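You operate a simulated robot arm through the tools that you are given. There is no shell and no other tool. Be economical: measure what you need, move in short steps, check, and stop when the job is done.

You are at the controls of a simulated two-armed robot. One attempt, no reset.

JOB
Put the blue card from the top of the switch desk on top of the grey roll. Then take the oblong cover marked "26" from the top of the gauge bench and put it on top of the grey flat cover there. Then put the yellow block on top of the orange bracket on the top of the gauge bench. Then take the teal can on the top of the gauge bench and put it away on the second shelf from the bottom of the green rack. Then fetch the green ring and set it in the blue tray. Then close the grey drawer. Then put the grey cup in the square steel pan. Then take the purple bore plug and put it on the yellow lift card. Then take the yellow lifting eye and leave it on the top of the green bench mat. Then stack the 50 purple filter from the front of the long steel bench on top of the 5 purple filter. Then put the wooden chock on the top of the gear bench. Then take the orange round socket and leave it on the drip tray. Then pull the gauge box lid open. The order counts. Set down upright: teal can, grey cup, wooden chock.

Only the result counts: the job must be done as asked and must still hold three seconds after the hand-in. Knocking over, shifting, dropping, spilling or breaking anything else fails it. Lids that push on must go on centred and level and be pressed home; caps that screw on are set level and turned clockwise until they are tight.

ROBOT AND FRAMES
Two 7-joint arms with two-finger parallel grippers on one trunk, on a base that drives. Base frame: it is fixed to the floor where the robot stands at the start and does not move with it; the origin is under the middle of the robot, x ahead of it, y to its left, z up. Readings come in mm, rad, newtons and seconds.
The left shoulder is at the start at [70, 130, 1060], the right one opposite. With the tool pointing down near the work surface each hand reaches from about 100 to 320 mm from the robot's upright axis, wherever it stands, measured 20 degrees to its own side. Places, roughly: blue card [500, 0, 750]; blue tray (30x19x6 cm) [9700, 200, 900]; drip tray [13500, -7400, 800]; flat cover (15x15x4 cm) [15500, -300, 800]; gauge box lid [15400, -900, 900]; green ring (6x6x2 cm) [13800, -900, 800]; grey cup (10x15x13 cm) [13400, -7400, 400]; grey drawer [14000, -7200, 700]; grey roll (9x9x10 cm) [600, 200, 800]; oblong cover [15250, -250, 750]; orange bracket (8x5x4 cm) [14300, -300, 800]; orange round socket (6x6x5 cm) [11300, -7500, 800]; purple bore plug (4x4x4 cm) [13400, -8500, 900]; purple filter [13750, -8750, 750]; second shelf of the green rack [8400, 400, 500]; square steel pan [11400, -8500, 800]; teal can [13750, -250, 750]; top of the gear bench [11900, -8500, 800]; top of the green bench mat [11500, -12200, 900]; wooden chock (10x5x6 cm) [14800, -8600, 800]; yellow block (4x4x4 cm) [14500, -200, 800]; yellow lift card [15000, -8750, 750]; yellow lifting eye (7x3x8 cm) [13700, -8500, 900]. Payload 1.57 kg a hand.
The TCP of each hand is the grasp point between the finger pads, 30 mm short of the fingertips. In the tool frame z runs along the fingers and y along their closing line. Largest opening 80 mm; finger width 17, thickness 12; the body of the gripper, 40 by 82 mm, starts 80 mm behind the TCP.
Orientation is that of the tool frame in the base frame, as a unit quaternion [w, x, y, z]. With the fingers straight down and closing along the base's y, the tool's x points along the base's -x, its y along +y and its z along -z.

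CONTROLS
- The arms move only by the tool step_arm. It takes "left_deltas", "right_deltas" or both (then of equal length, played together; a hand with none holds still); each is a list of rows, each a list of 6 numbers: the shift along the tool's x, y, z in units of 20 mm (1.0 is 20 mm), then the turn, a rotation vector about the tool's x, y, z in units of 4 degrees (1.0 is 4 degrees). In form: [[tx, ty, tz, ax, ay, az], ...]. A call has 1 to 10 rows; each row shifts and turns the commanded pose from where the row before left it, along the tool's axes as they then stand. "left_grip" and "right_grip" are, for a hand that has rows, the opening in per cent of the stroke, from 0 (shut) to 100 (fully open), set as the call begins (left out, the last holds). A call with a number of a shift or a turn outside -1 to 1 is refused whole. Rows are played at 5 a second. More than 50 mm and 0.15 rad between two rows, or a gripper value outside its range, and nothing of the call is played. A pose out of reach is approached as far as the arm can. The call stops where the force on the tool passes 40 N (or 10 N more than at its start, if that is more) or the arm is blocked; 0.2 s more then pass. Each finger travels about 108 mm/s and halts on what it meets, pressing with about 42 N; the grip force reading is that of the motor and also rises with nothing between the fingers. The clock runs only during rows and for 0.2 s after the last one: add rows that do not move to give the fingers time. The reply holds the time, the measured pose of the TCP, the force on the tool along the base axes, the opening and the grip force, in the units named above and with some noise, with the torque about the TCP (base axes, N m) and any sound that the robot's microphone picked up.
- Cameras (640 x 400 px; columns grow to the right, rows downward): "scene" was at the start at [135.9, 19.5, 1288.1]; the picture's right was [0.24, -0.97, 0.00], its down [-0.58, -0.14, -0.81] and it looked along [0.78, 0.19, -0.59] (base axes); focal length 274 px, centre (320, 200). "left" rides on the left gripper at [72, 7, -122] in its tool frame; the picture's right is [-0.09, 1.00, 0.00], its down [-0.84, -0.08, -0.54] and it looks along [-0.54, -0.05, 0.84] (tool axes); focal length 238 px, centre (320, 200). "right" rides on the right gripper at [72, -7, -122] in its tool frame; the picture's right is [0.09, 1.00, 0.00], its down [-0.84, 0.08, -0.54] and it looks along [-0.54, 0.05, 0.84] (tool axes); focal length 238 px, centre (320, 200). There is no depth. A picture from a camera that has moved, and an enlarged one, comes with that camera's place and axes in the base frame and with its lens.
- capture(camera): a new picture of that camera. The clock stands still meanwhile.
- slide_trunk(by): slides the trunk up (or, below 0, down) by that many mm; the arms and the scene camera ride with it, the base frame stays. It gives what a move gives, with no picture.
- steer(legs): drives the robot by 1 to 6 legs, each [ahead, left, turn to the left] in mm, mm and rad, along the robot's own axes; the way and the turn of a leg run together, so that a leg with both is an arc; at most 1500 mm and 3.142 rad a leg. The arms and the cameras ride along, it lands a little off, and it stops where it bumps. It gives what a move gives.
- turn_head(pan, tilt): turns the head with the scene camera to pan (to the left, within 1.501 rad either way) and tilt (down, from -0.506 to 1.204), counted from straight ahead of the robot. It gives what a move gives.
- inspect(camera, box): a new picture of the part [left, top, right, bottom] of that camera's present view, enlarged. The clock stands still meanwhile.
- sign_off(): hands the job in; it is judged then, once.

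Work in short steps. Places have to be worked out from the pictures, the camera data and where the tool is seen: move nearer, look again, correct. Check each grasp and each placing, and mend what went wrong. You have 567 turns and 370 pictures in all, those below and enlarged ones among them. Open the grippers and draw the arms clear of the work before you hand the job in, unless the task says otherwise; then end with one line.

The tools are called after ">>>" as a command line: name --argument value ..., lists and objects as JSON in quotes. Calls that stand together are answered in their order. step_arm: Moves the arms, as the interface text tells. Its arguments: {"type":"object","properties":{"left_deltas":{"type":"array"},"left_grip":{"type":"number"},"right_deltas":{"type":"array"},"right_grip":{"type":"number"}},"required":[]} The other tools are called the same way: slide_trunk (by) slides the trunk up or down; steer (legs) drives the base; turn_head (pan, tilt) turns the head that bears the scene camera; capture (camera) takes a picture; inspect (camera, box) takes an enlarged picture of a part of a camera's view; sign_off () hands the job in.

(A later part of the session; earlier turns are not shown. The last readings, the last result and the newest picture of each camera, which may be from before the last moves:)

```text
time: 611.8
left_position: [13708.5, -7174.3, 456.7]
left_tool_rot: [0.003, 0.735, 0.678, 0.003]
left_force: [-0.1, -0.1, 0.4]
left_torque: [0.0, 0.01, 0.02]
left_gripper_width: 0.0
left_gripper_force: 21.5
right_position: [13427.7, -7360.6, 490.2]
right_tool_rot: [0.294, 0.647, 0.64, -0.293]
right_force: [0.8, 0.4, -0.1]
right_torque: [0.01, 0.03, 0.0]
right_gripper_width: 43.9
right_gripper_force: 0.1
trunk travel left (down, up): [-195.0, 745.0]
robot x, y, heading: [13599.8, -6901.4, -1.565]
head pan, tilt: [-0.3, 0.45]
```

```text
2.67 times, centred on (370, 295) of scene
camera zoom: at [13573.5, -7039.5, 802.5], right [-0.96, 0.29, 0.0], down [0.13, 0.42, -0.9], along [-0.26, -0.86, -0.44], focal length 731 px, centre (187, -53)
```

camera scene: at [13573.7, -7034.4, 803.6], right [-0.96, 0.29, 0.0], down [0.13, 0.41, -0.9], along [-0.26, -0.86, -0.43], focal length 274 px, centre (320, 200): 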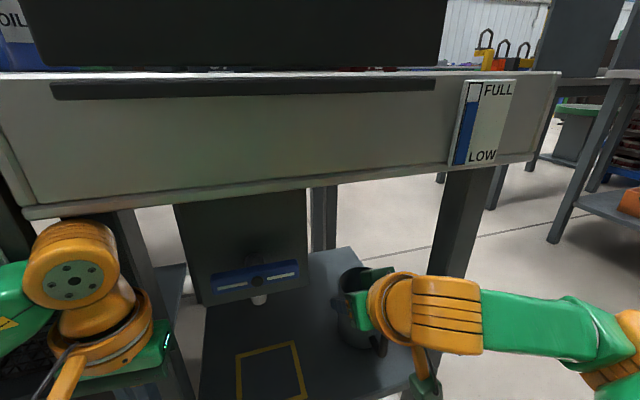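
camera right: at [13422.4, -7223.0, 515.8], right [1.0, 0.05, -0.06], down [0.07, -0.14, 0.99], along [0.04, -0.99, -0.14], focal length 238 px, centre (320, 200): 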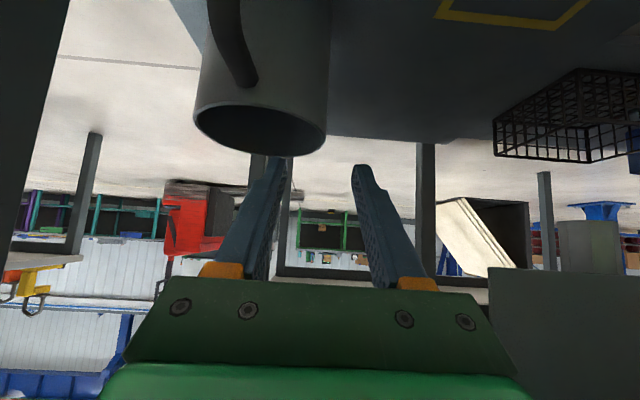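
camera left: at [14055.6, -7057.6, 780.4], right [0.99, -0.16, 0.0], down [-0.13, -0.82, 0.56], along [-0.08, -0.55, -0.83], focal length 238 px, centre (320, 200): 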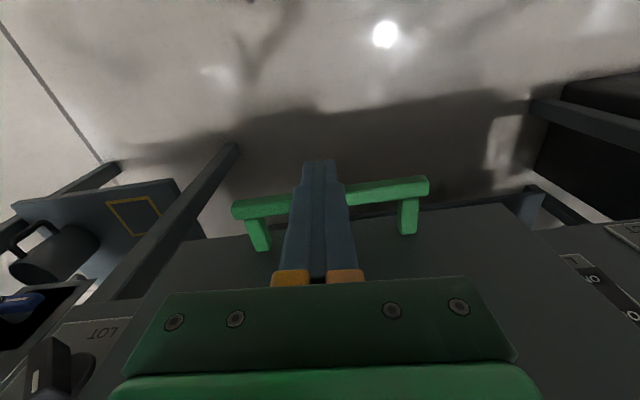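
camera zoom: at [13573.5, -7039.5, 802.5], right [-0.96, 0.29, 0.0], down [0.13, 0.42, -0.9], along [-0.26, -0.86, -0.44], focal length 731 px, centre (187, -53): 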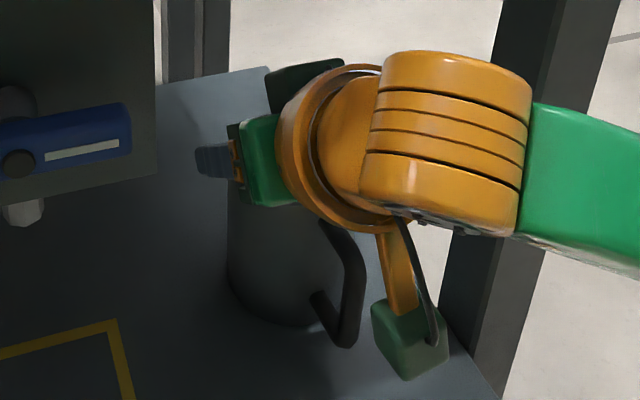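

Rim centre ≈[13382,−7397], z≈439. Now enter: combined path keeps the inner finger inside the cup.

>>> step_arm --right_deltas '[[0.21, 0.05, 0.76, 0, 0, 0], [0.21, 0.05, 0.76, 0, 0, 0], [0.21, 0, 0.76, 0, 0, 0], [0.2, 0, 0.77, 0, 0, 0], [0, 0, 0, 0, 0, 0]]'

>>> capture --camera "right"

```text
time: 613.0
left_position: [13708.4, -7174.6, 456.9]
left_tool_rot: [0.003, 0.735, 0.678, 0.003]
left_force: [0.1, 0.2, 0.2]
left_torque: [0.01, 0.02, -0.02]
left_gripper_width: 0.0
left_gripper_force: 21.0
right_position: [13429.9, -7397.5, 435.9]
right_tool_rot: [0.294, 0.648, 0.639, -0.294]
right_force: [0.9, -0.5, 1.0]
right_torque: [0.01, 0.04, 0.03]
right_gripper_width: 44.1
right_gripper_force: 0.0
trunk travel left (down, up): [-195.0, 745.0]
robot x, y, heading: [13599.4, -6897.7, -1.574]
head pan, tilt: [-0.3, 0.45]
```

```text
205 pictures are left
camera right: at [13424.7, -7258.3, 461.8], right [1.0, 0.05, -0.06], down [0.07, -0.14, 0.99], along [0.04, -0.99, -0.14], focal length 238 px, centre (320, 200)
```

right: 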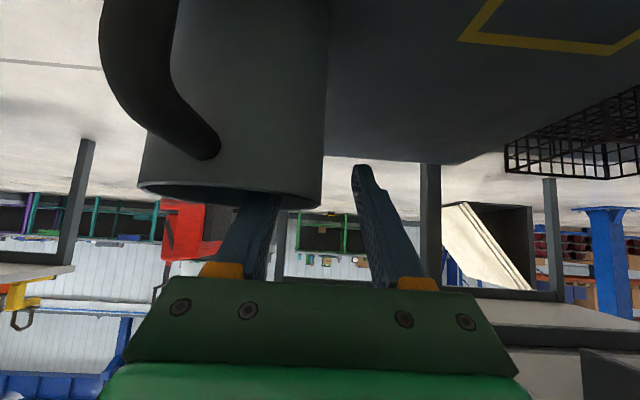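

Inner finger is inside the cup. Close on the wall.

>>> step_arm --right_deltas '[[0, 0, 0, 0, 0, 0], [0, 0, 0, 0, 0, 0], [0, 0, 0, 0, 0, 0]]' --right_grip 0

>>> slide_trunk --by 15

>>> capture --camera "right"

```text
time: 613.8
left_position: [13707.8, -7172.8, 457.0]
left_tool_rot: [0.003, 0.735, 0.678, 0.003]
left_force: [0.0, -0.2, 0.2]
left_torque: [0.02, 0.0, 0.0]
left_gripper_width: 0.1
left_gripper_force: 20.7
right_position: [13428.8, -7397.2, 436.7]
right_tool_rot: [0.294, 0.648, 0.639, -0.294]
right_force: [-1.0, 0.1, 2.3]
right_torque: [0.12, 0.13, 0.07]
right_gripper_width: 12.6
right_gripper_force: 29.2
trunk travel left (down, up): [-195.0, 745.0]
robot x, y, heading: [13597.5, -6899.7, -1.568]
head pan, tilt: [-0.3, 0.45]
```

```text
time: 614.4
left_position: [13709.7, -7173.5, 470.4]
left_tool_rot: [0.003, 0.735, 0.678, 0.004]
left_force: [-0.3, -0.1, 0.0]
left_torque: [-0.01, 0.01, 0.03]
left_gripper_width: 0.1
left_gripper_force: 21.8
right_position: [13429.6, -7397.0, 450.6]
right_tool_rot: [0.293, 0.648, 0.638, -0.294]
right_force: [-0.4, 0.4, -2.9]
right_torque: [-0.02, -0.09, -0.04]
right_gripper_width: 12.0
right_gripper_force: 29.1
trunk travel left (down, up): [-210.0, 730.0]
robot x, y, heading: [13604.0, -6901.8, -1.564]
head pan, tilt: [-0.3, 0.45]
```

```text
204 pictures are left
camera right: at [13424.7, -7258.4, 476.7], right [1.0, 0.05, -0.06], down [0.07, -0.14, 0.99], along [0.04, -0.99, -0.14], focal length 238 px, centre (320, 200)
```

right: 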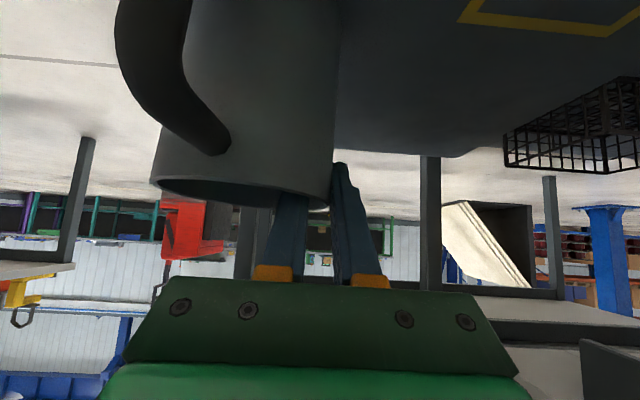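

Cup lifted. Raise 30 more and back out straight.

>>> slide_trunk --by 30

>>> steer --legs '[[-330, 0, 0]]'

>>> capture --camera "right"

>>> slide_trunk --by 400

>>> turn_head --pan -0.4 --tilt 0.25

>>> capture --camera "scene"

```text
time: 615.2
left_position: [13708.0, -7173.7, 501.9]
left_tool_rot: [0.003, 0.735, 0.678, 0.004]
left_force: [-0.8, 0.9, -0.1]
left_torque: [0.03, 0.02, 0.01]
left_gripper_width: 0.0
left_gripper_force: 21.1
right_position: [13428.9, -7397.5, 481.2]
right_tool_rot: [0.294, 0.648, 0.639, -0.293]
right_force: [0.2, -0.5, -2.0]
right_torque: [-0.03, -0.07, 0.01]
right_gripper_width: 11.9
right_gripper_force: 29.1
trunk travel left (down, up): [-240.0, 700.0]
robot x, y, heading: [13600.4, -6899.3, -1.563]
head pan, tilt: [-0.3, 0.45]
```

```text
time: 617.3
left_position: [13708.2, -6849.2, 501.0]
left_tool_rot: [0.002, 0.736, 0.677, 0.003]
left_force: [-0.2, 0.4, 0.8]
left_torque: [-0.02, -0.04, -0.01]
left_gripper_width: 0.0
left_gripper_force: 21.3
right_position: [13427.2, -7071.9, 480.8]
right_tool_rot: [0.294, 0.649, 0.638, -0.294]
right_force: [0.0, -0.6, -2.1]
right_torque: [-0.01, -0.12, 0.0]
right_gripper_width: 12.1
right_gripper_force: 29.7
trunk travel left (down, up): [-240.0, 700.0]
robot x, y, heading: [13599.1, -6573.0, -1.573]
head pan, tilt: [-0.3, 0.45]
```

```text
203 pictures are left
camera right: at [13422.9, -6931.9, 506.8], right [1.0, 0.05, -0.06], down [0.07, -0.14, 0.99], along [0.04, -0.99, -0.14], focal length 238 px, centre (320, 200)
```

right: 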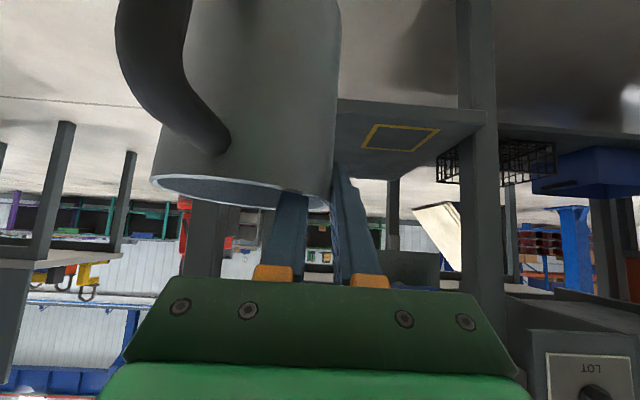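

```text
time: 621.2
left_position: [13706.1, -6848.2, 902.1]
left_tool_rot: [0.003, 0.736, 0.677, 0.004]
left_force: [-0.1, 0.1, -0.1]
left_torque: [0.0, -0.01, 0.02]
left_gripper_width: 0.1
left_gripper_force: 21.7
right_position: [13426.9, -7070.7, 881.2]
right_tool_rot: [0.293, 0.649, 0.638, -0.293]
right_force: [0.1, -0.5, -2.3]
right_torque: [-0.05, -0.1, -0.04]
right_gripper_width: 11.9
right_gripper_force: 29.5
trunk travel left (down, up): [-640.0, 300.0]
robot x, y, heading: [13600.1, -6573.1, -1.567]
head pan, tilt: [-0.3, 0.45]
```

```text
time: 621.9
left_position: [13706.7, -6848.2, 901.6]
left_tool_rot: [0.002, 0.737, 0.676, 0.004]
left_force: [-0.2, 0.5, 1.4]
left_torque: [-0.03, 0.05, -0.01]
left_gripper_width: 0.0
left_gripper_force: 21.5
right_position: [13427.8, -7071.4, 880.3]
right_tool_rot: [0.293, 0.649, 0.638, -0.293]
right_force: [0.3, 0.2, -2.8]
right_torque: [-0.03, -0.08, 0.0]
right_gripper_width: 12.0
right_gripper_force: 29.0
trunk travel left (down, up): [-640.0, 300.0]
robot x, y, heading: [13598.3, -6570.9, -1.571]
head pan, tilt: [-0.4, 0.25]
```

```text
202 pictures are left
camera scene: at [13563.1, -6712.5, 1266.1], right [-0.92, 0.39, 0.0], down [0.1, 0.23, -0.97], along [-0.38, -0.89, -0.25], focal length 274 px, centre (320, 200)
```

scene: 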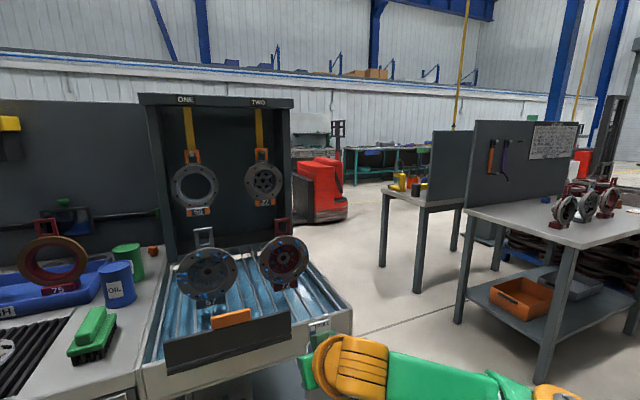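

Cup secure and upright. The other benches face south; I pass through the gap at x≈12770. Strafe there and look ahead.

>>> steer --legs '[[-60, 0, 0], [0, -770, 0]]'

>>> turn_head --pan 0.0 --tilt 0.3

>>> capture --camera "scene"

```text
time: 626.5
left_position: [12946.9, -6779.9, 902.2]
left_tool_rot: [0.003, 0.747, 0.665, 0.003]
left_force: [-0.6, -0.3, 0.1]
left_torque: [0.03, 0.0, 0.02]
left_gripper_width: 0.0
left_gripper_force: 21.1
right_position: [12659.2, -6995.5, 880.9]
right_tool_rot: [0.289, 0.658, 0.629, -0.298]
right_force: [0.6, -0.3, -2.1]
right_torque: [-0.04, -0.04, 0.0]
right_gripper_width: 11.4
right_gripper_force: 29.2
trunk travel left (down, up): [-640.0, 300.0]
robot x, y, heading: [12847.1, -6503.5, -1.598]
head pan, tilt: [-0.4, 0.25]
```

```text
time: 627.4
left_position: [12944.8, -6779.6, 901.8]
left_tool_rot: [0.002, 0.746, 0.666, 0.004]
left_force: [-0.6, 0.3, -0.1]
left_torque: [-0.02, -0.03, 0.01]
left_gripper_width: 0.0
left_gripper_force: 21.6
right_position: [12659.7, -6994.6, 881.2]
right_tool_rot: [0.289, 0.657, 0.63, -0.298]
right_force: [0.4, 0.5, -3.0]
right_torque: [0.01, -0.09, 0.03]
right_gripper_width: 11.6
right_gripper_force: 29.1
trunk travel left (down, up): [-640.0, 300.0]
robot x, y, heading: [12842.1, -6500.9, -1.6]
head pan, tilt: [0.0, 0.3]
```

```text
201 pictures are left
camera scene: at [12841.9, -6648.0, 1261.4], right [-1.0, 0.03, 0.0], down [0.01, 0.3, -0.96], along [-0.03, -0.95, -0.3], focal length 274 px, centre (320, 200)
```

scene: 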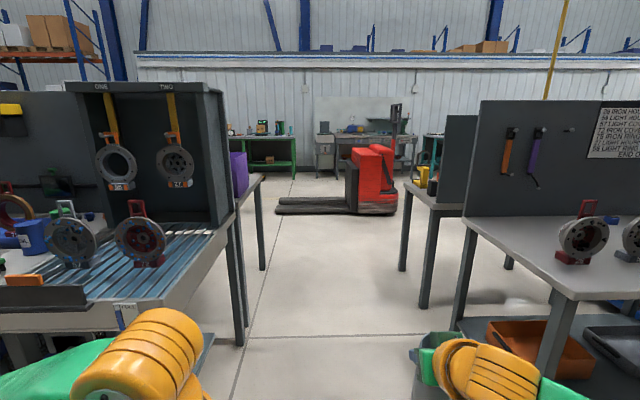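

Gap is x≈12000–13250. Drive through to y≈−8300 and look around.

>>> steer --legs '[[0, -140, 0.03], [1490, 0, 0], [250, 0, 0]]'

>>> turn_head --pan 0.9 --tilt 0.35

>>> capture --camera "scene"

>>> turn_head --pan -0.9 --tilt 0.35

>>> capture --camera "scene"

```text
time: 637.1
left_position: [12734.4, -8516.4, 901.3]
left_tool_rot: [0.003, 0.759, 0.651, 0.003]
left_force: [-0.5, 0.1, 0.6]
left_torque: [0.0, -0.03, 0.01]
left_gripper_width: 0.2
left_gripper_force: 21.0
right_position: [12439.8, -8720.5, 880.6]
right_tool_rot: [0.284, 0.669, 0.616, -0.304]
right_force: [-0.4, -0.1, -1.5]
right_torque: [-0.06, -0.1, 0.01]
right_gripper_width: 11.4
right_gripper_force: 28.8
trunk travel left (down, up): [-640.0, 300.0]
robot x, y, heading: [12645.3, -8235.7, -1.64]
head pan, tilt: [0.0, 0.3]
```

```text
time: 638.3
left_position: [12736.1, -8517.7, 902.0]
left_tool_rot: [0.003, 0.759, 0.651, 0.004]
left_force: [-0.7, -0.9, -0.5]
left_torque: [0.0, 0.0, 0.02]
left_gripper_width: 0.2
left_gripper_force: 21.0
right_position: [12440.1, -8720.5, 880.5]
right_tool_rot: [0.284, 0.669, 0.616, -0.303]
right_force: [0.2, 0.8, -3.3]
right_torque: [-0.08, -0.1, -0.04]
right_gripper_width: 11.7
right_gripper_force: 29.5
trunk travel left (down, up): [-640.0, 300.0]
robot x, y, heading: [12642.4, -8235.9, -1.639]
head pan, tilt: [0.901, 0.351]
```

```text
200 pictures are left
camera scene: at [12711.1, -8351.0, 1256.7], right [-0.67, -0.74, 0.0], down [-0.25, 0.23, -0.94], along [0.69, -0.63, -0.34], focal length 274 px, centre (320, 200)
```

scene: 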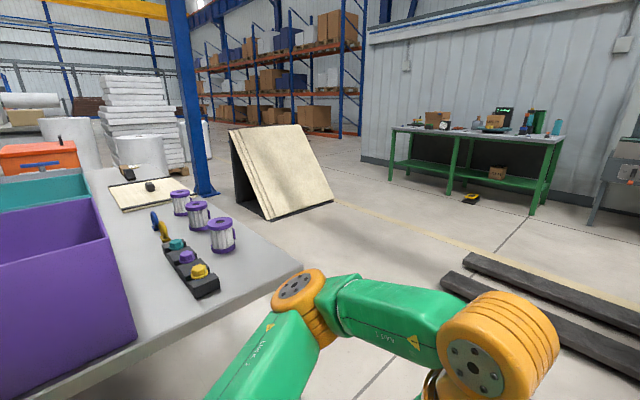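

```text
time: 640.1
left_position: [12734.1, -8517.9, 902.2]
left_tool_rot: [0.003, 0.759, 0.651, 0.004]
left_force: [0.3, -0.5, -0.2]
left_torque: [-0.03, -0.01, 0.02]
left_gripper_width: 0.0
left_gripper_force: 21.7
right_position: [12439.7, -8719.8, 881.1]
right_tool_rot: [0.284, 0.669, 0.616, -0.303]
right_force: [-1.3, -0.9, -2.5]
right_torque: [-0.07, -0.07, 0.02]
right_gripper_width: 11.3
right_gripper_force: 28.6
trunk travel left (down, up): [-640.0, 300.0]
robot x, y, heading: [12646.3, -8237.1, -1.636]
head pan, tilt: [-0.901, 0.351]
```

```text
199 pictures are left
camera scene: at [12565.7, -8341.1, 1256.7], right [-0.57, 0.82, 0.0], down [0.28, 0.2, -0.94], along [-0.77, -0.53, -0.34], focal length 274 px, centre (320, 200)
```

scene: 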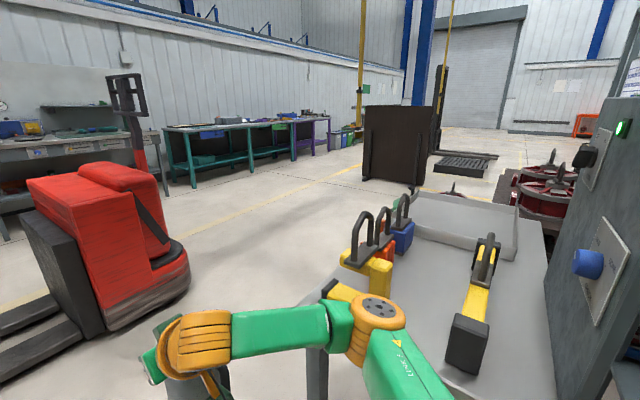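

The pan sits on the gear bench's west end (≈[11527,−8435]). Drive to the south aisle, turn to face north, and strafe west.

>>> steer --legs '[[0, 0, 0.066], [1090, 0, 0], [0, 0, 1.571], [0, 0, 1.571]]'

>>> turn_head --pan 0.5 --tilt 0.5

>>> capture --camera "scene"

```text
time: 653.7
left_position: [12521.7, -9026.7, 902.6]
left_tool_rot: [-0.003, -0.672, 0.741, 0.002]
left_force: [-0.4, 0.8, 0.5]
left_torque: [0.02, 0.01, -0.01]
left_gripper_width: 0.0
left_gripper_force: 21.3
right_position: [12803.0, -8805.9, 881.9]
right_tool_rot: [0.295, -0.635, 0.652, 0.291]
right_force: [0.3, -0.5, -2.4]
right_torque: [0.01, 0.1, 0.02]
right_gripper_width: 11.1
right_gripper_force: 29.0
trunk travel left (down, up): [-640.0, 300.0]
robot x, y, heading: [12626.1, -9298.2, 1.566]
head pan, tilt: [-0.901, 0.351]
```

```text
time: 655.2
left_position: [12522.4, -9026.3, 900.8]
left_tool_rot: [-0.004, -0.672, 0.74, 0.002]
left_force: [-0.5, 0.4, 0.3]
left_torque: [-0.01, 0.0, 0.02]
left_gripper_width: 0.0
left_gripper_force: 21.1
right_position: [12802.7, -8805.5, 881.2]
right_tool_rot: [0.294, -0.636, 0.651, 0.291]
right_force: [-0.5, -0.5, -2.6]
right_torque: [0.03, 0.08, 0.0]
right_gripper_width: 11.2
right_gripper_force: 28.6
trunk travel left (down, up): [-640.0, 300.0]
robot x, y, heading: [12627.8, -9301.1, 1.558]
head pan, tilt: [0.499, 0.499]
```

```text
198 pictures are left
camera scene: at [12585.4, -9171.3, 1243.0], right [0.88, 0.47, 0.0], down [0.22, -0.42, -0.88], along [-0.41, 0.78, -0.48], focal length 274 px, centre (320, 200)
```

scene: 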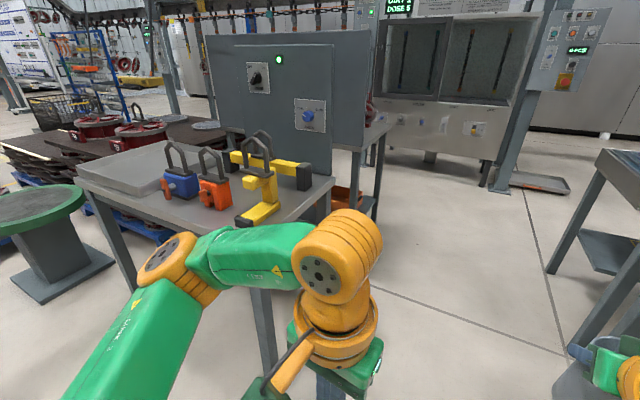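

Bench front edge is y≈−8830. Back off a little, raise the trunk and strafe west.

>>> slide_trunk --by 180

>>> steer --legs '[[-160, 0, 0.01], [0, 1330, 0]]'

>>> turn_head --pan -0.1 --tilt 0.6

>>> capture --camera "scene"

```text
time: 657.2
left_position: [12520.7, -9025.2, 1082.8]
left_tool_rot: [-0.004, -0.672, 0.74, 0.003]
left_force: [-0.5, -0.2, -0.2]
left_torque: [0.02, -0.02, -0.01]
left_gripper_width: 0.1
left_gripper_force: 21.4
right_position: [12803.1, -8804.3, 1061.0]
right_tool_rot: [0.295, -0.634, 0.652, 0.292]
right_force: [-0.5, -0.2, -2.0]
right_torque: [0.02, 0.05, 0.02]
right_gripper_width: 11.1
right_gripper_force: 29.2
trunk travel left (down, up): [-820.0, 120.0]
robot x, y, heading: [12629.7, -9301.2, 1.561]
head pan, tilt: [0.499, 0.499]
```

```text
time: 664.9
left_position: [11210.7, -9165.4, 1081.8]
left_tool_rot: [-0.004, -0.667, 0.745, 0.003]
left_force: [0.0, 0.0, -0.6]
left_torque: [-0.03, 0.02, -0.02]
left_gripper_width: 0.1
left_gripper_force: 21.6
right_position: [11495.6, -8949.7, 1060.6]
right_tool_rot: [0.296, -0.632, 0.655, 0.291]
right_force: [0.0, -0.2, -3.1]
right_torque: [0.05, 0.1, -0.02]
right_gripper_width: 10.9
right_gripper_force: 28.8
trunk travel left (down, up): [-820.0, 120.0]
robot x, y, heading: [11309.5, -9444.3, 1.548]
head pan, tilt: [0.499, 0.499]
```

```text
time: 665.9
left_position: [11209.4, -9164.2, 1081.9]
left_tool_rot: [-0.004, -0.668, 0.744, 0.003]
left_force: [-0.9, -0.5, -0.7]
left_torque: [-0.04, -0.01, 0.02]
left_gripper_width: 0.0
left_gripper_force: 21.4
right_position: [11494.3, -8949.1, 1060.4]
right_tool_rot: [0.297, -0.63, 0.656, 0.289]
right_force: [0.1, -0.5, -2.6]
right_torque: [0.0, 0.06, 0.0]
right_gripper_width: 10.9
right_gripper_force: 28.7
trunk travel left (down, up): [-820.0, 120.0]
robot x, y, heading: [11308.9, -9442.5, 1.547]
head pan, tilt: [-0.099, 0.6]
```

```text
197 pictures are left
camera scene: at [11324.3, -9304.6, 1413.9], right [0.99, -0.12, 0.0], down [-0.07, -0.56, -0.82], along [0.1, 0.82, -0.57], focal length 274 px, centre (320, 200)
```

scene: 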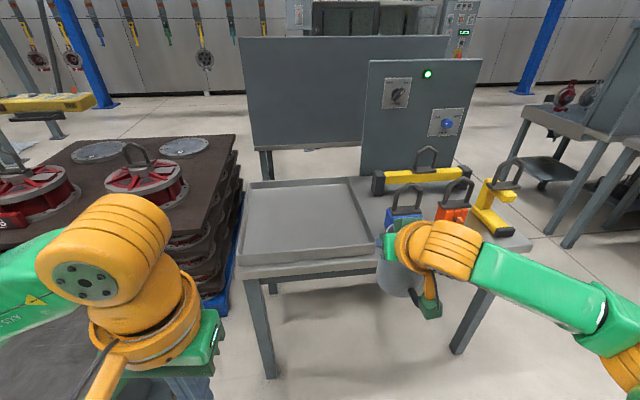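

Pan spans x≈11160–11565, y≈−8770…−8320. Bring the cup over it.

>>> steer --legs '[[0, 82, 0.024], [340, 0, 0]]'

>>> capture --camera "scene"

>>> capture --camera "right"

```text
time: 668.8
left_position: [11117.8, -8831.8, 1082.1]
left_tool_rot: [-0.003, -0.677, 0.736, 0.003]
left_force: [0.1, -0.4, 0.4]
left_torque: [0.0, 0.02, 0.0]
left_gripper_width: 0.2
left_gripper_force: 20.7
right_position: [11397.6, -8609.3, 1061.7]
right_tool_rot: [0.293, -0.639, 0.648, 0.294]
right_force: [0.2, -0.4, -1.8]
right_torque: [0.02, 0.1, -0.01]
right_gripper_width: 10.7
right_gripper_force: 28.5
trunk travel left (down, up): [-820.0, 120.0]
robot x, y, heading: [11224.5, -9102.9, 1.571]
head pan, tilt: [-0.099, 0.6]
```

```text
196 pictures are left
camera scene: at [11236.2, -8969.2, 1414.2], right [1.0, -0.1, 0.0], down [-0.06, -0.56, -0.83], along [0.08, 0.82, -0.56], focal length 274 px, centre (320, 200)
```

scene: 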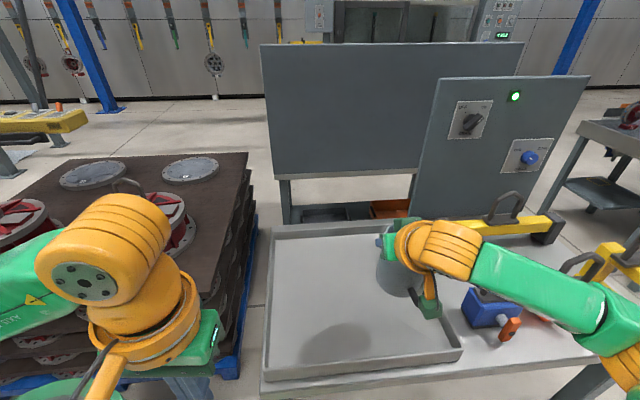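

```text
195 pictures are left
camera right: at [11403.6, -8748.3, 1087.4], right [-1.0, -0.05, -0.06], down [-0.07, 0.14, 0.99], along [-0.04, 0.99, -0.14], focal length 238 px, centre (320, 200)
```

right: 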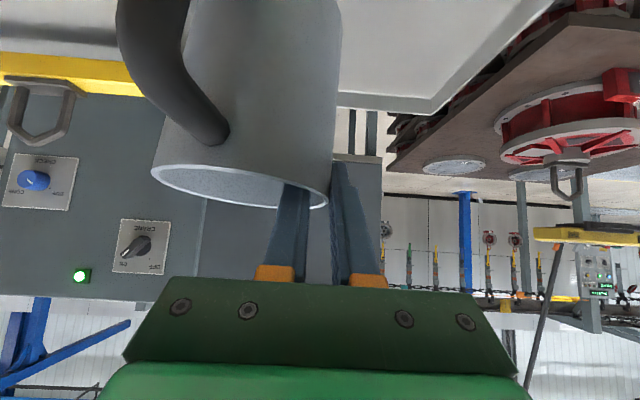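

Move 60 mm further in, then lower the cup.

>>> steer --legs '[[60, 15, 0]]'

>>> slide_trunk --by -90

>>> capture --camera "scene"

```text
time: 669.7
left_position: [11103.1, -8776.6, 1083.5]
left_tool_rot: [-0.002, -0.677, 0.736, 0.006]
left_force: [-0.2, -0.6, 0.1]
left_torque: [0.08, -0.01, -0.01]
left_gripper_width: 0.1
left_gripper_force: 20.9
right_position: [11382.5, -8552.7, 1063.4]
right_tool_rot: [0.295, -0.638, 0.647, 0.297]
right_force: [1.0, -0.7, -2.4]
right_torque: [0.06, 0.09, -0.01]
right_gripper_width: 10.8
right_gripper_force: 28.3
trunk travel left (down, up): [-820.0, 120.0]
robot x, y, heading: [11212.7, -9043.9, 1.573]
head pan, tilt: [-0.099, 0.6]
```

```text
time: 671.0
left_position: [11101.7, -8771.2, 991.9]
left_tool_rot: [-0.004, -0.677, 0.736, 0.003]
left_force: [0.0, 0.5, -0.1]
left_torque: [-0.01, -0.03, -0.02]
left_gripper_width: 0.0
left_gripper_force: 21.0
right_position: [11381.3, -8546.5, 972.6]
right_tool_rot: [0.293, -0.639, 0.648, 0.293]
right_force: [-1.1, -0.2, -2.8]
right_torque: [0.02, 0.05, 0.0]
right_gripper_width: 10.9
right_gripper_force: 28.9
trunk travel left (down, up): [-730.0, 210.0]
robot x, y, heading: [11213.4, -9042.4, 1.573]
head pan, tilt: [-0.099, 0.6]
```

```text
194 pictures are left
camera scene: at [11220.4, -8906.9, 1323.9], right [1.0, -0.1, 0.0], down [-0.05, -0.56, -0.82], along [0.08, 0.82, -0.57], focal length 274 px, centre (320, 200)
```

scene: 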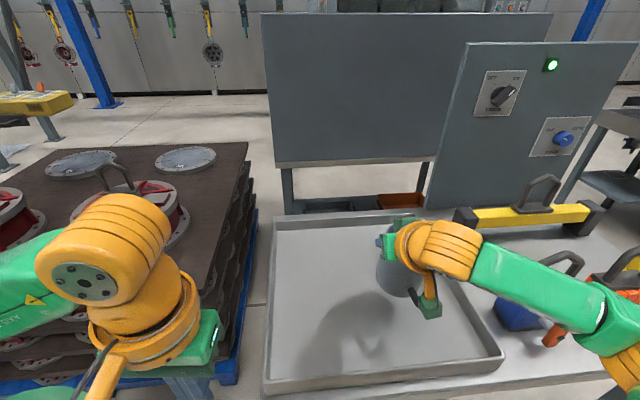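

Lower to contact in small steps.

>>> slide_trunk --by -26

>>> slide_trunk --by -6

>>> slide_trunk --by -5

>>> slide_trunk --by -4

```text
time: 671.7
left_position: [11101.6, -8770.5, 966.0]
left_tool_rot: [-0.003, -0.677, 0.736, 0.003]
left_force: [0.0, 0.2, -0.5]
left_torque: [-0.01, 0.0, -0.02]
left_gripper_width: 0.1
left_gripper_force: 21.1
right_position: [11381.3, -8547.3, 944.6]
right_tool_rot: [0.292, -0.639, 0.648, 0.294]
right_force: [-0.5, -0.3, -1.6]
right_torque: [-0.04, 0.09, 0.01]
right_gripper_width: 10.5
right_gripper_force: 28.4
trunk travel left (down, up): [-704.0, 236.0]
robot x, y, heading: [11208.9, -9040.2, 1.577]
head pan, tilt: [-0.099, 0.6]
```

```text
time: 672.2
left_position: [11102.4, -8770.3, 959.5]
left_tool_rot: [-0.004, -0.677, 0.736, 0.003]
left_force: [0.2, 0.1, -0.2]
left_torque: [0.0, -0.01, 0.0]
left_gripper_width: 0.0
left_gripper_force: 21.4
right_position: [11381.3, -8546.4, 938.0]
right_tool_rot: [0.292, -0.639, 0.648, 0.294]
right_force: [-0.5, 0.3, -1.9]
right_torque: [0.05, 0.09, 0.0]
right_gripper_width: 10.8
right_gripper_force: 28.1
trunk travel left (down, up): [-698.0, 242.0]
robot x, y, heading: [11212.3, -9042.9, 1.574]
head pan, tilt: [-0.099, 0.6]
```

```text
time: 672.8
left_position: [11102.0, -8770.4, 954.3]
left_tool_rot: [-0.003, -0.678, 0.735, 0.002]
left_force: [0.1, -0.8, 0.0]
left_torque: [-0.01, -0.01, 0.0]
left_gripper_width: 0.1
left_gripper_force: 21.5
right_position: [11381.2, -8546.1, 934.5]
right_tool_rot: [0.293, -0.639, 0.648, 0.293]
right_force: [-0.4, 0.7, -1.7]
right_torque: [0.02, 0.06, -0.01]
right_gripper_width: 10.4
right_gripper_force: 28.2
trunk travel left (down, up): [-693.0, 247.0]
robot x, y, heading: [11209.1, -9041.9, 1.58]
head pan, tilt: [-0.099, 0.6]
```

```text
time: 673.3
left_position: [11102.7, -8769.9, 950.4]
left_tool_rot: [-0.004, -0.677, 0.736, 0.003]
left_force: [-0.7, 0.3, 0.4]
left_torque: [-0.04, -0.01, -0.01]
left_gripper_width: 0.0
left_gripper_force: 20.9
right_position: [11381.9, -8546.5, 930.7]
right_tool_rot: [0.294, -0.639, 0.648, 0.294]
right_force: [-0.1, 0.1, -2.1]
right_torque: [0.02, 0.08, -0.01]
right_gripper_width: 10.4
right_gripper_force: 28.4
trunk travel left (down, up): [-689.0, 251.0]
robot x, y, heading: [11210.7, -9041.9, 1.575]
head pan, tilt: [-0.099, 0.6]
```

>>> slide_trunk --by -4

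>>> slide_trunk --by -4

>>> slide_trunk --by -4

>>> inspect --camera "scene" --box '[330, 200, 490, 330]'

```text
time: 673.9
left_position: [11101.3, -8770.7, 946.6]
left_tool_rot: [-0.004, -0.678, 0.736, 0.003]
left_force: [0.1, 0.1, 0.4]
left_torque: [0.01, 0.0, -0.01]
left_gripper_width: 0.1
left_gripper_force: 21.5
right_position: [11382.1, -8546.4, 925.9]
right_tool_rot: [0.293, -0.639, 0.648, 0.293]
right_force: [0.2, 0.4, -2.9]
right_torque: [0.02, 0.08, -0.02]
right_gripper_width: 10.7
right_gripper_force: 28.7
trunk travel left (down, up): [-685.0, 255.0]
robot x, y, heading: [11210.9, -9042.0, 1.576]
head pan, tilt: [-0.099, 0.6]
```

```text
time: 674.4
left_position: [11101.3, -8771.4, 943.3]
left_tool_rot: [-0.004, -0.677, 0.736, 0.002]
left_force: [0.1, 0.6, 0.6]
left_torque: [-0.04, 0.02, 0.03]
left_gripper_width: 0.0
left_gripper_force: 21.3
right_position: [11380.8, -8546.2, 921.8]
right_tool_rot: [0.293, -0.639, 0.648, 0.293]
right_force: [-0.1, -0.8, -2.8]
right_torque: [0.01, 0.11, 0.0]
right_gripper_width: 10.7
right_gripper_force: 28.5
trunk travel left (down, up): [-681.0, 259.0]
robot x, y, heading: [11209.6, -9044.9, 1.577]
head pan, tilt: [-0.099, 0.6]
```

```text
time: 674.9
left_position: [11101.9, -8769.9, 939.7]
left_tool_rot: [-0.003, -0.676, 0.736, 0.002]
left_force: [-0.9, 0.1, -0.3]
left_torque: [0.01, -0.01, 0.03]
left_gripper_width: 0.0
left_gripper_force: 21.0
right_position: [11382.2, -8548.2, 918.6]
right_tool_rot: [0.294, -0.638, 0.648, 0.294]
right_force: [0.7, 0.1, -3.2]
right_torque: [0.02, 0.08, 0.02]
right_gripper_width: 10.7
right_gripper_force: 28.7
trunk travel left (down, up): [-677.0, 263.0]
robot x, y, heading: [11208.2, -9043.0, 1.573]
head pan, tilt: [-0.099, 0.6]
```

```text
3.08 times, centred on (410, 265) of scene
camera zoom: at [11220.4, -8906.5, 1270.9], right [1.0, -0.1, 0.0], down [-0.05, -0.56, -0.82], along [0.08, 0.82, -0.57], focal length 844 px, centre (43, 0)
```

zoom: 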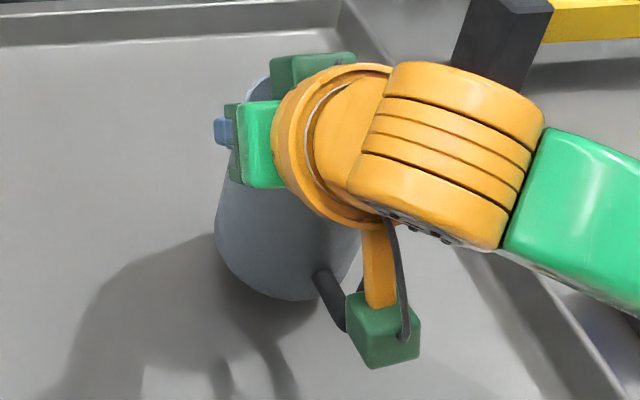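

>>> slide_trunk --by -6

>>> slide_trunk --by -6

>>> slide_trunk --by -6

>>> slide_trunk --by -5

```text
time: 675.5
left_position: [11102.0, -8769.7, 931.9]
left_tool_rot: [-0.003, -0.677, 0.736, 0.002]
left_force: [0.0, 1.2, -0.1]
left_torque: [-0.01, 0.01, -0.02]
left_gripper_width: 0.0
left_gripper_force: 21.4
right_position: [11380.9, -8546.8, 911.6]
right_tool_rot: [0.293, -0.639, 0.648, 0.293]
right_force: [-0.7, 1.2, -2.2]
right_torque: [0.01, 0.1, -0.01]
right_gripper_width: 10.5
right_gripper_force: 28.1
trunk travel left (down, up): [-671.0, 269.0]
robot x, y, heading: [11214.0, -9044.1, 1.577]
head pan, tilt: [-0.099, 0.6]
```

```text
time: 676.0
left_position: [11101.9, -8770.0, 926.4]
left_tool_rot: [-0.004, -0.677, 0.736, 0.003]
left_force: [-0.8, 0.0, 0.3]
left_torque: [0.02, -0.01, -0.02]
left_gripper_width: 0.1
left_gripper_force: 21.6
right_position: [11381.2, -8546.5, 906.1]
right_tool_rot: [0.293, -0.639, 0.648, 0.294]
right_force: [-0.1, 0.7, -1.9]
right_torque: [0.04, 0.06, -0.03]
right_gripper_width: 10.6
right_gripper_force: 27.8
trunk travel left (down, up): [-665.0, 275.0]
robot x, y, heading: [11210.9, -9044.3, 1.576]
head pan, tilt: [-0.099, 0.6]
```

```text
time: 676.6
left_position: [11103.4, -8769.1, 920.7]
left_tool_rot: [-0.004, -0.677, 0.736, 0.003]
left_force: [-0.3, 0.5, -0.3]
left_torque: [-0.01, 0.02, 0.0]
left_gripper_width: 0.1
left_gripper_force: 21.4
right_position: [11381.4, -8547.1, 899.8]
right_tool_rot: [0.293, -0.639, 0.647, 0.294]
right_force: [-0.4, 0.2, -1.6]
right_torque: [0.03, 0.1, 0.01]
right_gripper_width: 10.6
right_gripper_force: 28.3
trunk travel left (down, up): [-659.0, 281.0]
robot x, y, heading: [11208.8, -9044.0, 1.578]
head pan, tilt: [-0.099, 0.6]
```

```text
time: 677.1
left_position: [11101.4, -8771.4, 915.2]
left_tool_rot: [-0.004, -0.677, 0.736, 0.003]
left_force: [0.2, 0.3, -0.1]
left_torque: [0.01, 0.0, -0.02]
left_gripper_width: 0.0
left_gripper_force: 21.2
right_position: [11382.3, -8546.5, 894.8]
right_tool_rot: [0.294, -0.639, 0.648, 0.293]
right_force: [-0.1, 0.5, -1.5]
right_torque: [0.09, 0.1, 0.0]
right_gripper_width: 10.8
right_gripper_force: 28.7
trunk travel left (down, up): [-654.0, 286.0]
robot x, y, heading: [11209.6, -9040.9, 1.576]
head pan, tilt: [-0.099, 0.6]
```

>>> slide_trunk --by -5

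>>> slide_trunk --by -5

>>> inspect --camera "scene" --box '[330, 200, 490, 330]'

>>> slide_trunk --by -5

```text
time: 677.6
left_position: [11101.5, -8770.7, 911.4]
left_tool_rot: [-0.004, -0.676, 0.737, 0.004]
left_force: [0.5, 0.5, 0.3]
left_torque: [-0.01, -0.07, 0.02]
left_gripper_width: 0.2
left_gripper_force: 21.2
right_position: [11380.7, -8547.4, 890.7]
right_tool_rot: [0.294, -0.639, 0.647, 0.295]
right_force: [-0.3, 0.2, 0.1]
right_torque: [-0.08, 0.04, -0.03]
right_gripper_width: 10.6
right_gripper_force: 28.8
trunk travel left (down, up): [-649.0, 291.0]
robot x, y, heading: [11209.5, -9041.5, 1.575]
head pan, tilt: [-0.099, 0.6]
```

```text
time: 678.2
left_position: [11099.4, -8772.8, 906.1]
left_tool_rot: [0.0, -0.677, 0.736, 0.003]
left_force: [0.5, 0.2, -0.6]
left_torque: [0.0, 0.01, 0.03]
left_gripper_width: 0.0
left_gripper_force: 21.8
right_position: [11378.5, -8549.2, 889.2]
right_tool_rot: [0.297, -0.638, 0.646, 0.296]
right_force: [-5.2, 3.1, 19.2]
right_torque: [-0.33, -0.31, -0.03]
right_gripper_width: 10.7
right_gripper_force: 28.7
trunk travel left (down, up): [-644.0, 296.0]
robot x, y, heading: [11211.6, -9043.1, 1.572]
head pan, tilt: [-0.099, 0.6]
```

```text
3.08 times, centred on (410, 265) of scene
camera zoom: at [11216.4, -8910.8, 1238.7], right [1.0, -0.1, 0.0], down [-0.05, -0.56, -0.83], along [0.08, 0.82, -0.56], focal length 844 px, centre (43, 0)
```

zoom: 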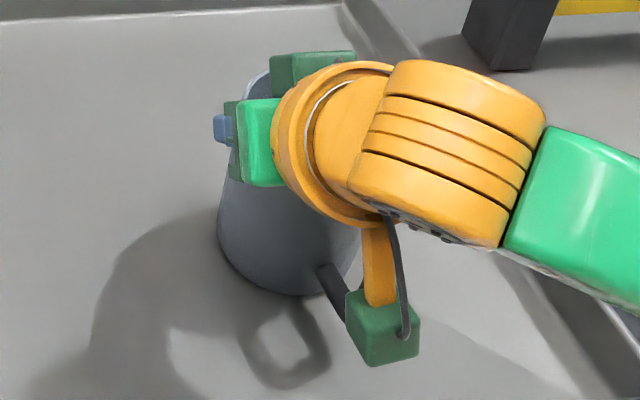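

```text
time: 678.8
left_position: [11101.6, -8774.9, 902.2]
left_tool_rot: [-0.002, -0.678, 0.735, 0.004]
left_force: [-1.4, -0.5, -0.2]
left_torque: [0.01, 0.0, -0.02]
left_gripper_width: 0.0
left_gripper_force: 21.1
right_position: [11375.6, -8548.9, 888.3]
right_tool_rot: [0.298, -0.637, 0.643, 0.302]
right_force: [-6.1, 1.9, 19.0]
right_torque: [-0.58, -0.24, -0.14]
right_gripper_width: 11.3
right_gripper_force: 28.8
trunk travel left (down, up): [-640.0, 300.0]
robot x, y, heading: [11213.3, -9040.6, 1.579]
head pan, tilt: [-0.099, 0.6]
stopped: the force on the tool passed its limit at 40 N (the readings are from after the stop); the commanded pose is now the measured one
```

Contact. Relieve and open to 40 mm.

>>> slide_trunk --by 4

>>> step_arm --right_deltas '[[0, 0, 0, 0, 0, 0], [0, 0, 0, 0, 0, 0], [0, 0, 0, 0, 0, 0]]' --right_grip 50

>>> capture --camera "right"

```text
time: 679.3
left_position: [11100.2, -8771.8, 905.7]
left_tool_rot: [-0.003, -0.678, 0.735, 0.003]
left_force: [-0.9, -0.3, 0.9]
left_torque: [0.0, 0.0, 0.01]
left_gripper_width: 0.0
left_gripper_force: 21.3
right_position: [11378.2, -8547.0, 888.1]
right_tool_rot: [0.295, -0.638, 0.646, 0.298]
right_force: [-0.7, 0.9, 8.1]
right_torque: [-0.25, -0.16, 0.0]
right_gripper_width: 10.9
right_gripper_force: 28.1
trunk travel left (down, up): [-644.0, 296.0]
robot x, y, heading: [11212.5, -9044.8, 1.571]
head pan, tilt: [-0.099, 0.6]
```

```text
time: 680.1
left_position: [11101.5, -8770.7, 904.3]
left_tool_rot: [-0.002, -0.678, 0.735, 0.003]
left_force: [0.5, 0.8, -0.5]
left_torque: [-0.03, 0.02, 0.02]
left_gripper_width: 0.0
left_gripper_force: 21.5
right_position: [11381.1, -8546.4, 887.3]
right_tool_rot: [0.295, -0.639, 0.645, 0.298]
right_force: [-0.2, 1.2, 0.4]
right_torque: [-0.01, 0.01, -0.01]
right_gripper_width: 39.9
right_gripper_force: 0.0
trunk travel left (down, up): [-644.0, 296.0]
robot x, y, heading: [11213.2, -9042.1, 1.576]
head pan, tilt: [-0.099, 0.6]
```

```text
191 pictures are left
camera right: at [11386.7, -8685.4, 911.6], right [-1.0, -0.05, -0.06], down [-0.07, 0.13, 0.99], along [-0.04, 0.99, -0.13], focal length 238 px, centre (320, 200)
```

right: 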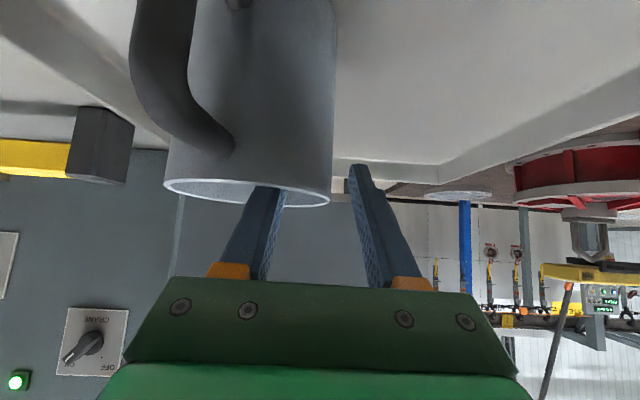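

Rise straight up with the trunk, then back away and check the cup.

>>> slide_trunk --by 120

>>> steer --legs '[[-300, 0, 0]]'

>>> capture --camera "scene"

```text
time: 681.6
left_position: [11101.5, -8769.7, 1024.1]
left_tool_rot: [-0.002, -0.677, 0.736, 0.004]
left_force: [0.0, 0.2, 0.2]
left_torque: [0.03, -0.03, 0.03]
left_gripper_width: 0.0
left_gripper_force: 21.2
right_position: [11380.1, -8547.0, 1007.5]
right_tool_rot: [0.295, -0.638, 0.646, 0.297]
right_force: [0.2, -0.6, -0.5]
right_torque: [0.02, 0.01, -0.01]
right_gripper_width: 39.9
right_gripper_force: 0.1
trunk travel left (down, up): [-764.0, 176.0]
robot x, y, heading: [11213.8, -9043.7, 1.574]
head pan, tilt: [-0.099, 0.6]
```

```text
time: 683.7
left_position: [11102.7, -9065.5, 1025.6]
left_tool_rot: [-0.003, -0.679, 0.734, 0.003]
left_force: [-0.5, 0.6, 0.2]
left_torque: [0.0, 0.02, 0.0]
left_gripper_width: 0.0
left_gripper_force: 21.4
right_position: [11379.1, -8837.7, 1007.5]
right_tool_rot: [0.294, -0.64, 0.644, 0.298]
right_force: [0.0, 0.4, -0.2]
right_torque: [0.0, -0.01, 0.01]
right_gripper_width: 39.9
right_gripper_force: 0.0
trunk travel left (down, up): [-764.0, 176.0]
robot x, y, heading: [11210.3, -9338.0, 1.581]
head pan, tilt: [-0.099, 0.6]
```

```text
190 pictures are left
camera scene: at [11221.1, -9200.1, 1357.1], right [1.0, -0.09, 0.0], down [-0.05, -0.56, -0.82], along [0.07, 0.82, -0.57], focal length 274 px, centre (320, 200)
```

scene: 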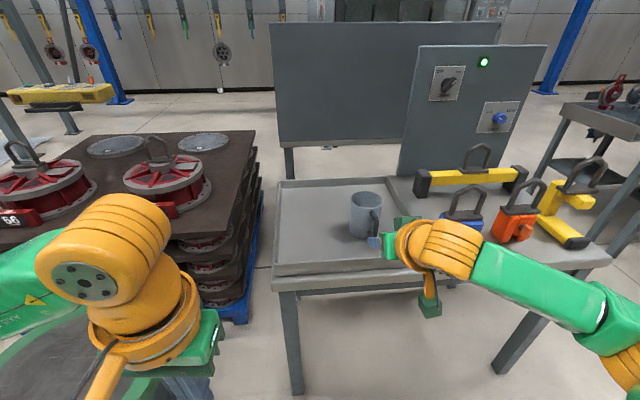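

Cup stands in the pan. Next the purple bore plug on the long steel bench. Back off, unpitch the right hand, and strafe east.

>>> steer --legs '[[-110, 0, -0.01], [0, -1490, 0], [0, -530, 0]]'

>>> step_arm --right_deltas '[[0, 0, 0, 0, 1, 0], [0, 0, 0, 0, 1, 0], [0, 0, 0, 0, 1, 0], [0, 0, 0, 0, 1, 0], [0, 0, 0, 0, 1, 0], [0, 0, 0, 0, 1, 0], [0, 0, 0, 0, 1, 0], [0, 0, 0, 0, 1, 0], [0, 0, 0, 0, 1, 0], [0, 0, 0, 0, 1, 0]]' --right_grip 100

>>> step_arm --right_deltas '[[0, 0, 0, 0, 1, 0], [0, 0, 0, 0, 1, 0], [1, 0, -1, 0, 0, 0], [1, 0, -1, 0, 0, 0], [1, 0, -1, 0, 0, 0]]'

>>> turn_head --pan -0.2 --tilt 0.5

>>> capture --camera "scene"

```text
time: 694.6
left_position: [13142.2, -9215.4, 1025.9]
left_tool_rot: [-0.002, -0.666, 0.746, 0.003]
left_force: [0.0, 0.2, -0.6]
left_torque: [0.02, -0.02, 0.01]
left_gripper_width: 0.1
left_gripper_force: 21.6
right_position: [13428.1, -8999.7, 1007.2]
right_tool_rot: [0.299, -0.629, 0.656, 0.292]
right_force: [-0.7, -0.7, 0.5]
right_torque: [-0.01, -0.02, -0.02]
right_gripper_width: 40.0
right_gripper_force: 0.0
trunk travel left (down, up): [-764.0, 176.0]
robot x, y, heading: [13241.9, -9491.9, 1.543]
head pan, tilt: [-0.099, 0.6]
```

```text
time: 696.8
left_position: [13142.0, -9214.8, 1025.3]
left_tool_rot: [-0.003, -0.666, 0.746, 0.002]
left_force: [0.3, -0.3, -0.3]
left_torque: [-0.03, -0.02, 0.02]
left_gripper_width: 0.0
left_gripper_force: 20.6
right_position: [13429.0, -9000.6, 1008.6]
right_tool_rot: [0.057, -0.692, 0.717, 0.059]
right_force: [-0.2, 0.6, -0.7]
right_torque: [0.0, 0.0, -0.03]
right_gripper_width: 80.1
right_gripper_force: 0.1
trunk travel left (down, up): [-764.0, 176.0]
robot x, y, heading: [13242.0, -9492.3, 1.545]
head pan, tilt: [-0.099, 0.6]
```

```text
time: 698.0
left_position: [13143.0, -9216.4, 1025.4]
left_tool_rot: [-0.002, -0.666, 0.746, 0.003]
left_force: [0.2, -0.4, 0.1]
left_torque: [-0.01, -0.02, -0.03]
left_gripper_width: 0.0
left_gripper_force: 20.6
right_position: [13425.0, -9067.7, 1061.7]
right_tool_rot: [0.033, -0.692, 0.72, 0.037]
right_force: [0.4, -0.5, 0.4]
right_torque: [0.01, -0.04, -0.02]
right_gripper_width: 80.1
right_gripper_force: 0.1
right hand out of reach, approached as far as the arm can: row 2
trunk travel left (down, up): [-764.0, 176.0]
robot x, y, heading: [13243.3, -9490.7, 1.546]
head pan, tilt: [-0.099, 0.6]
```

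```text
time: 698.6
left_position: [13143.0, -9215.9, 1025.7]
left_tool_rot: [-0.004, -0.666, 0.746, 0.004]
left_force: [0.4, 0.7, 0.2]
left_torque: [-0.03, -0.04, -0.01]
left_gripper_width: 0.1
left_gripper_force: 21.2
right_position: [13424.8, -9065.6, 1060.9]
right_tool_rot: [0.032, -0.693, 0.72, 0.037]
right_force: [-0.8, 0.5, 0.2]
right_torque: [0.02, -0.01, 0.02]
right_gripper_width: 80.2
right_gripper_force: 0.1
trunk travel left (down, up): [-764.0, 176.0]
robot x, y, heading: [13249.3, -9494.7, 1.542]
head pan, tilt: [-0.201, 0.499]
```

```text
189 pictures are left
camera scene: at [13267.1, -9354.6, 1366.4], right [0.97, -0.23, 0.0], down [-0.11, -0.47, -0.88], along [0.2, 0.86, -0.48], focal length 274 px, centre (320, 200)
```

scene: 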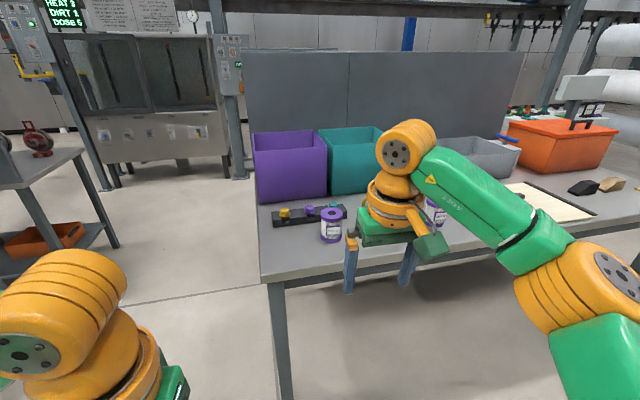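

Fix the residual tilt of the right hand and drive up to the bench.

>>> step_arm --right_deltas '[[0, 0, 0, 0, 0.7, 0], [0, 0, 0, 0, 0.7, 0], [0, 0, 0, 0, 0, 0]]'

>>> steer --legs '[[0, 0, 0.028], [480, 0, 0]]'

>>> turn_head --pan -0.2 --tilt 0.8

>>> capture --camera "scene"

>>> capture --camera "right"

```text
time: 699.4
left_position: [13143.4, -9215.4, 1025.1]
left_tool_rot: [-0.003, -0.666, 0.746, 0.003]
left_force: [0.2, -0.7, -0.7]
left_torque: [-0.01, -0.02, -0.01]
left_gripper_width: 0.0
left_gripper_force: 21.1
right_position: [13425.9, -9066.3, 1061.7]
right_tool_rot: [-0.003, -0.694, 0.72, 0.003]
right_force: [-0.6, 1.1, -0.1]
right_torque: [-0.01, 0.02, 0.02]
right_gripper_width: 80.2
right_gripper_force: 0.0
trunk travel left (down, up): [-764.0, 176.0]
robot x, y, heading: [13243.1, -9492.5, 1.544]
head pan, tilt: [-0.201, 0.499]
```

```text
time: 702.7
left_position: [13134.8, -8737.4, 1025.5]
left_tool_rot: [-0.003, -0.677, 0.736, 0.003]
left_force: [0.0, -0.8, 0.1]
left_torque: [0.04, 0.02, 0.01]
left_gripper_width: 0.0
left_gripper_force: 21.1
right_position: [13413.6, -8579.0, 1062.1]
right_tool_rot: [-0.003, -0.703, 0.711, 0.003]
right_force: [-0.5, -0.6, -0.4]
right_torque: [-0.01, 0.01, -0.02]
right_gripper_width: 79.8
right_gripper_force: 0.1
trunk travel left (down, up): [-764.0, 176.0]
robot x, y, heading: [13243.9, -9009.7, 1.572]
head pan, tilt: [-0.201, 0.499]
```

```text
time: 703.5
left_position: [13134.8, -8735.9, 1025.6]
left_tool_rot: [-0.004, -0.677, 0.736, 0.003]
left_force: [-0.3, -0.1, 0.7]
left_torque: [-0.02, -0.01, -0.01]
left_gripper_width: 0.0
left_gripper_force: 21.1
right_position: [13413.2, -8578.4, 1060.0]
right_tool_rot: [-0.003, -0.703, 0.711, 0.003]
right_force: [0.2, 0.4, 0.3]
right_torque: [-0.02, -0.01, 0.0]
right_gripper_width: 80.0
right_gripper_force: 0.2
trunk travel left (down, up): [-764.0, 176.0]
robot x, y, heading: [13245.7, -9010.1, 1.57]
head pan, tilt: [-0.201, 0.799]
```

```text
188 pictures are left
camera scene: at [13260.3, -8881.5, 1340.5], right [0.98, -0.2, 0.0], down [-0.14, -0.7, -0.7], along [0.14, 0.68, -0.72], focal length 274 px, centre (320, 200)
```

scene: 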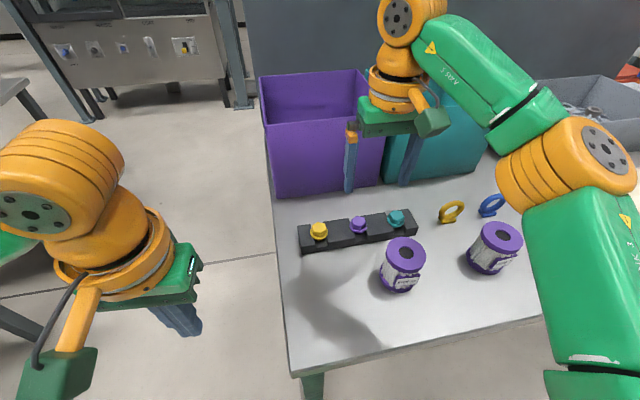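

```text
187 pictures are left
camera right: at [13420.6, -8650.2, 1183.4], right [-1.0, -0.08, 0.01], down [-0.06, 0.84, 0.54], along [-0.05, 0.54, -0.84], focal length 238 px, centre (320, 200)
```

right: 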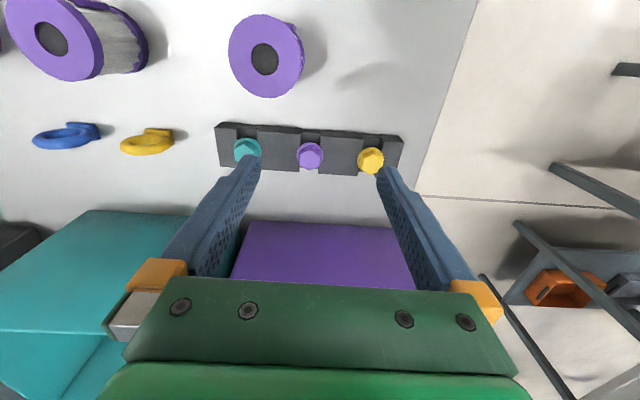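

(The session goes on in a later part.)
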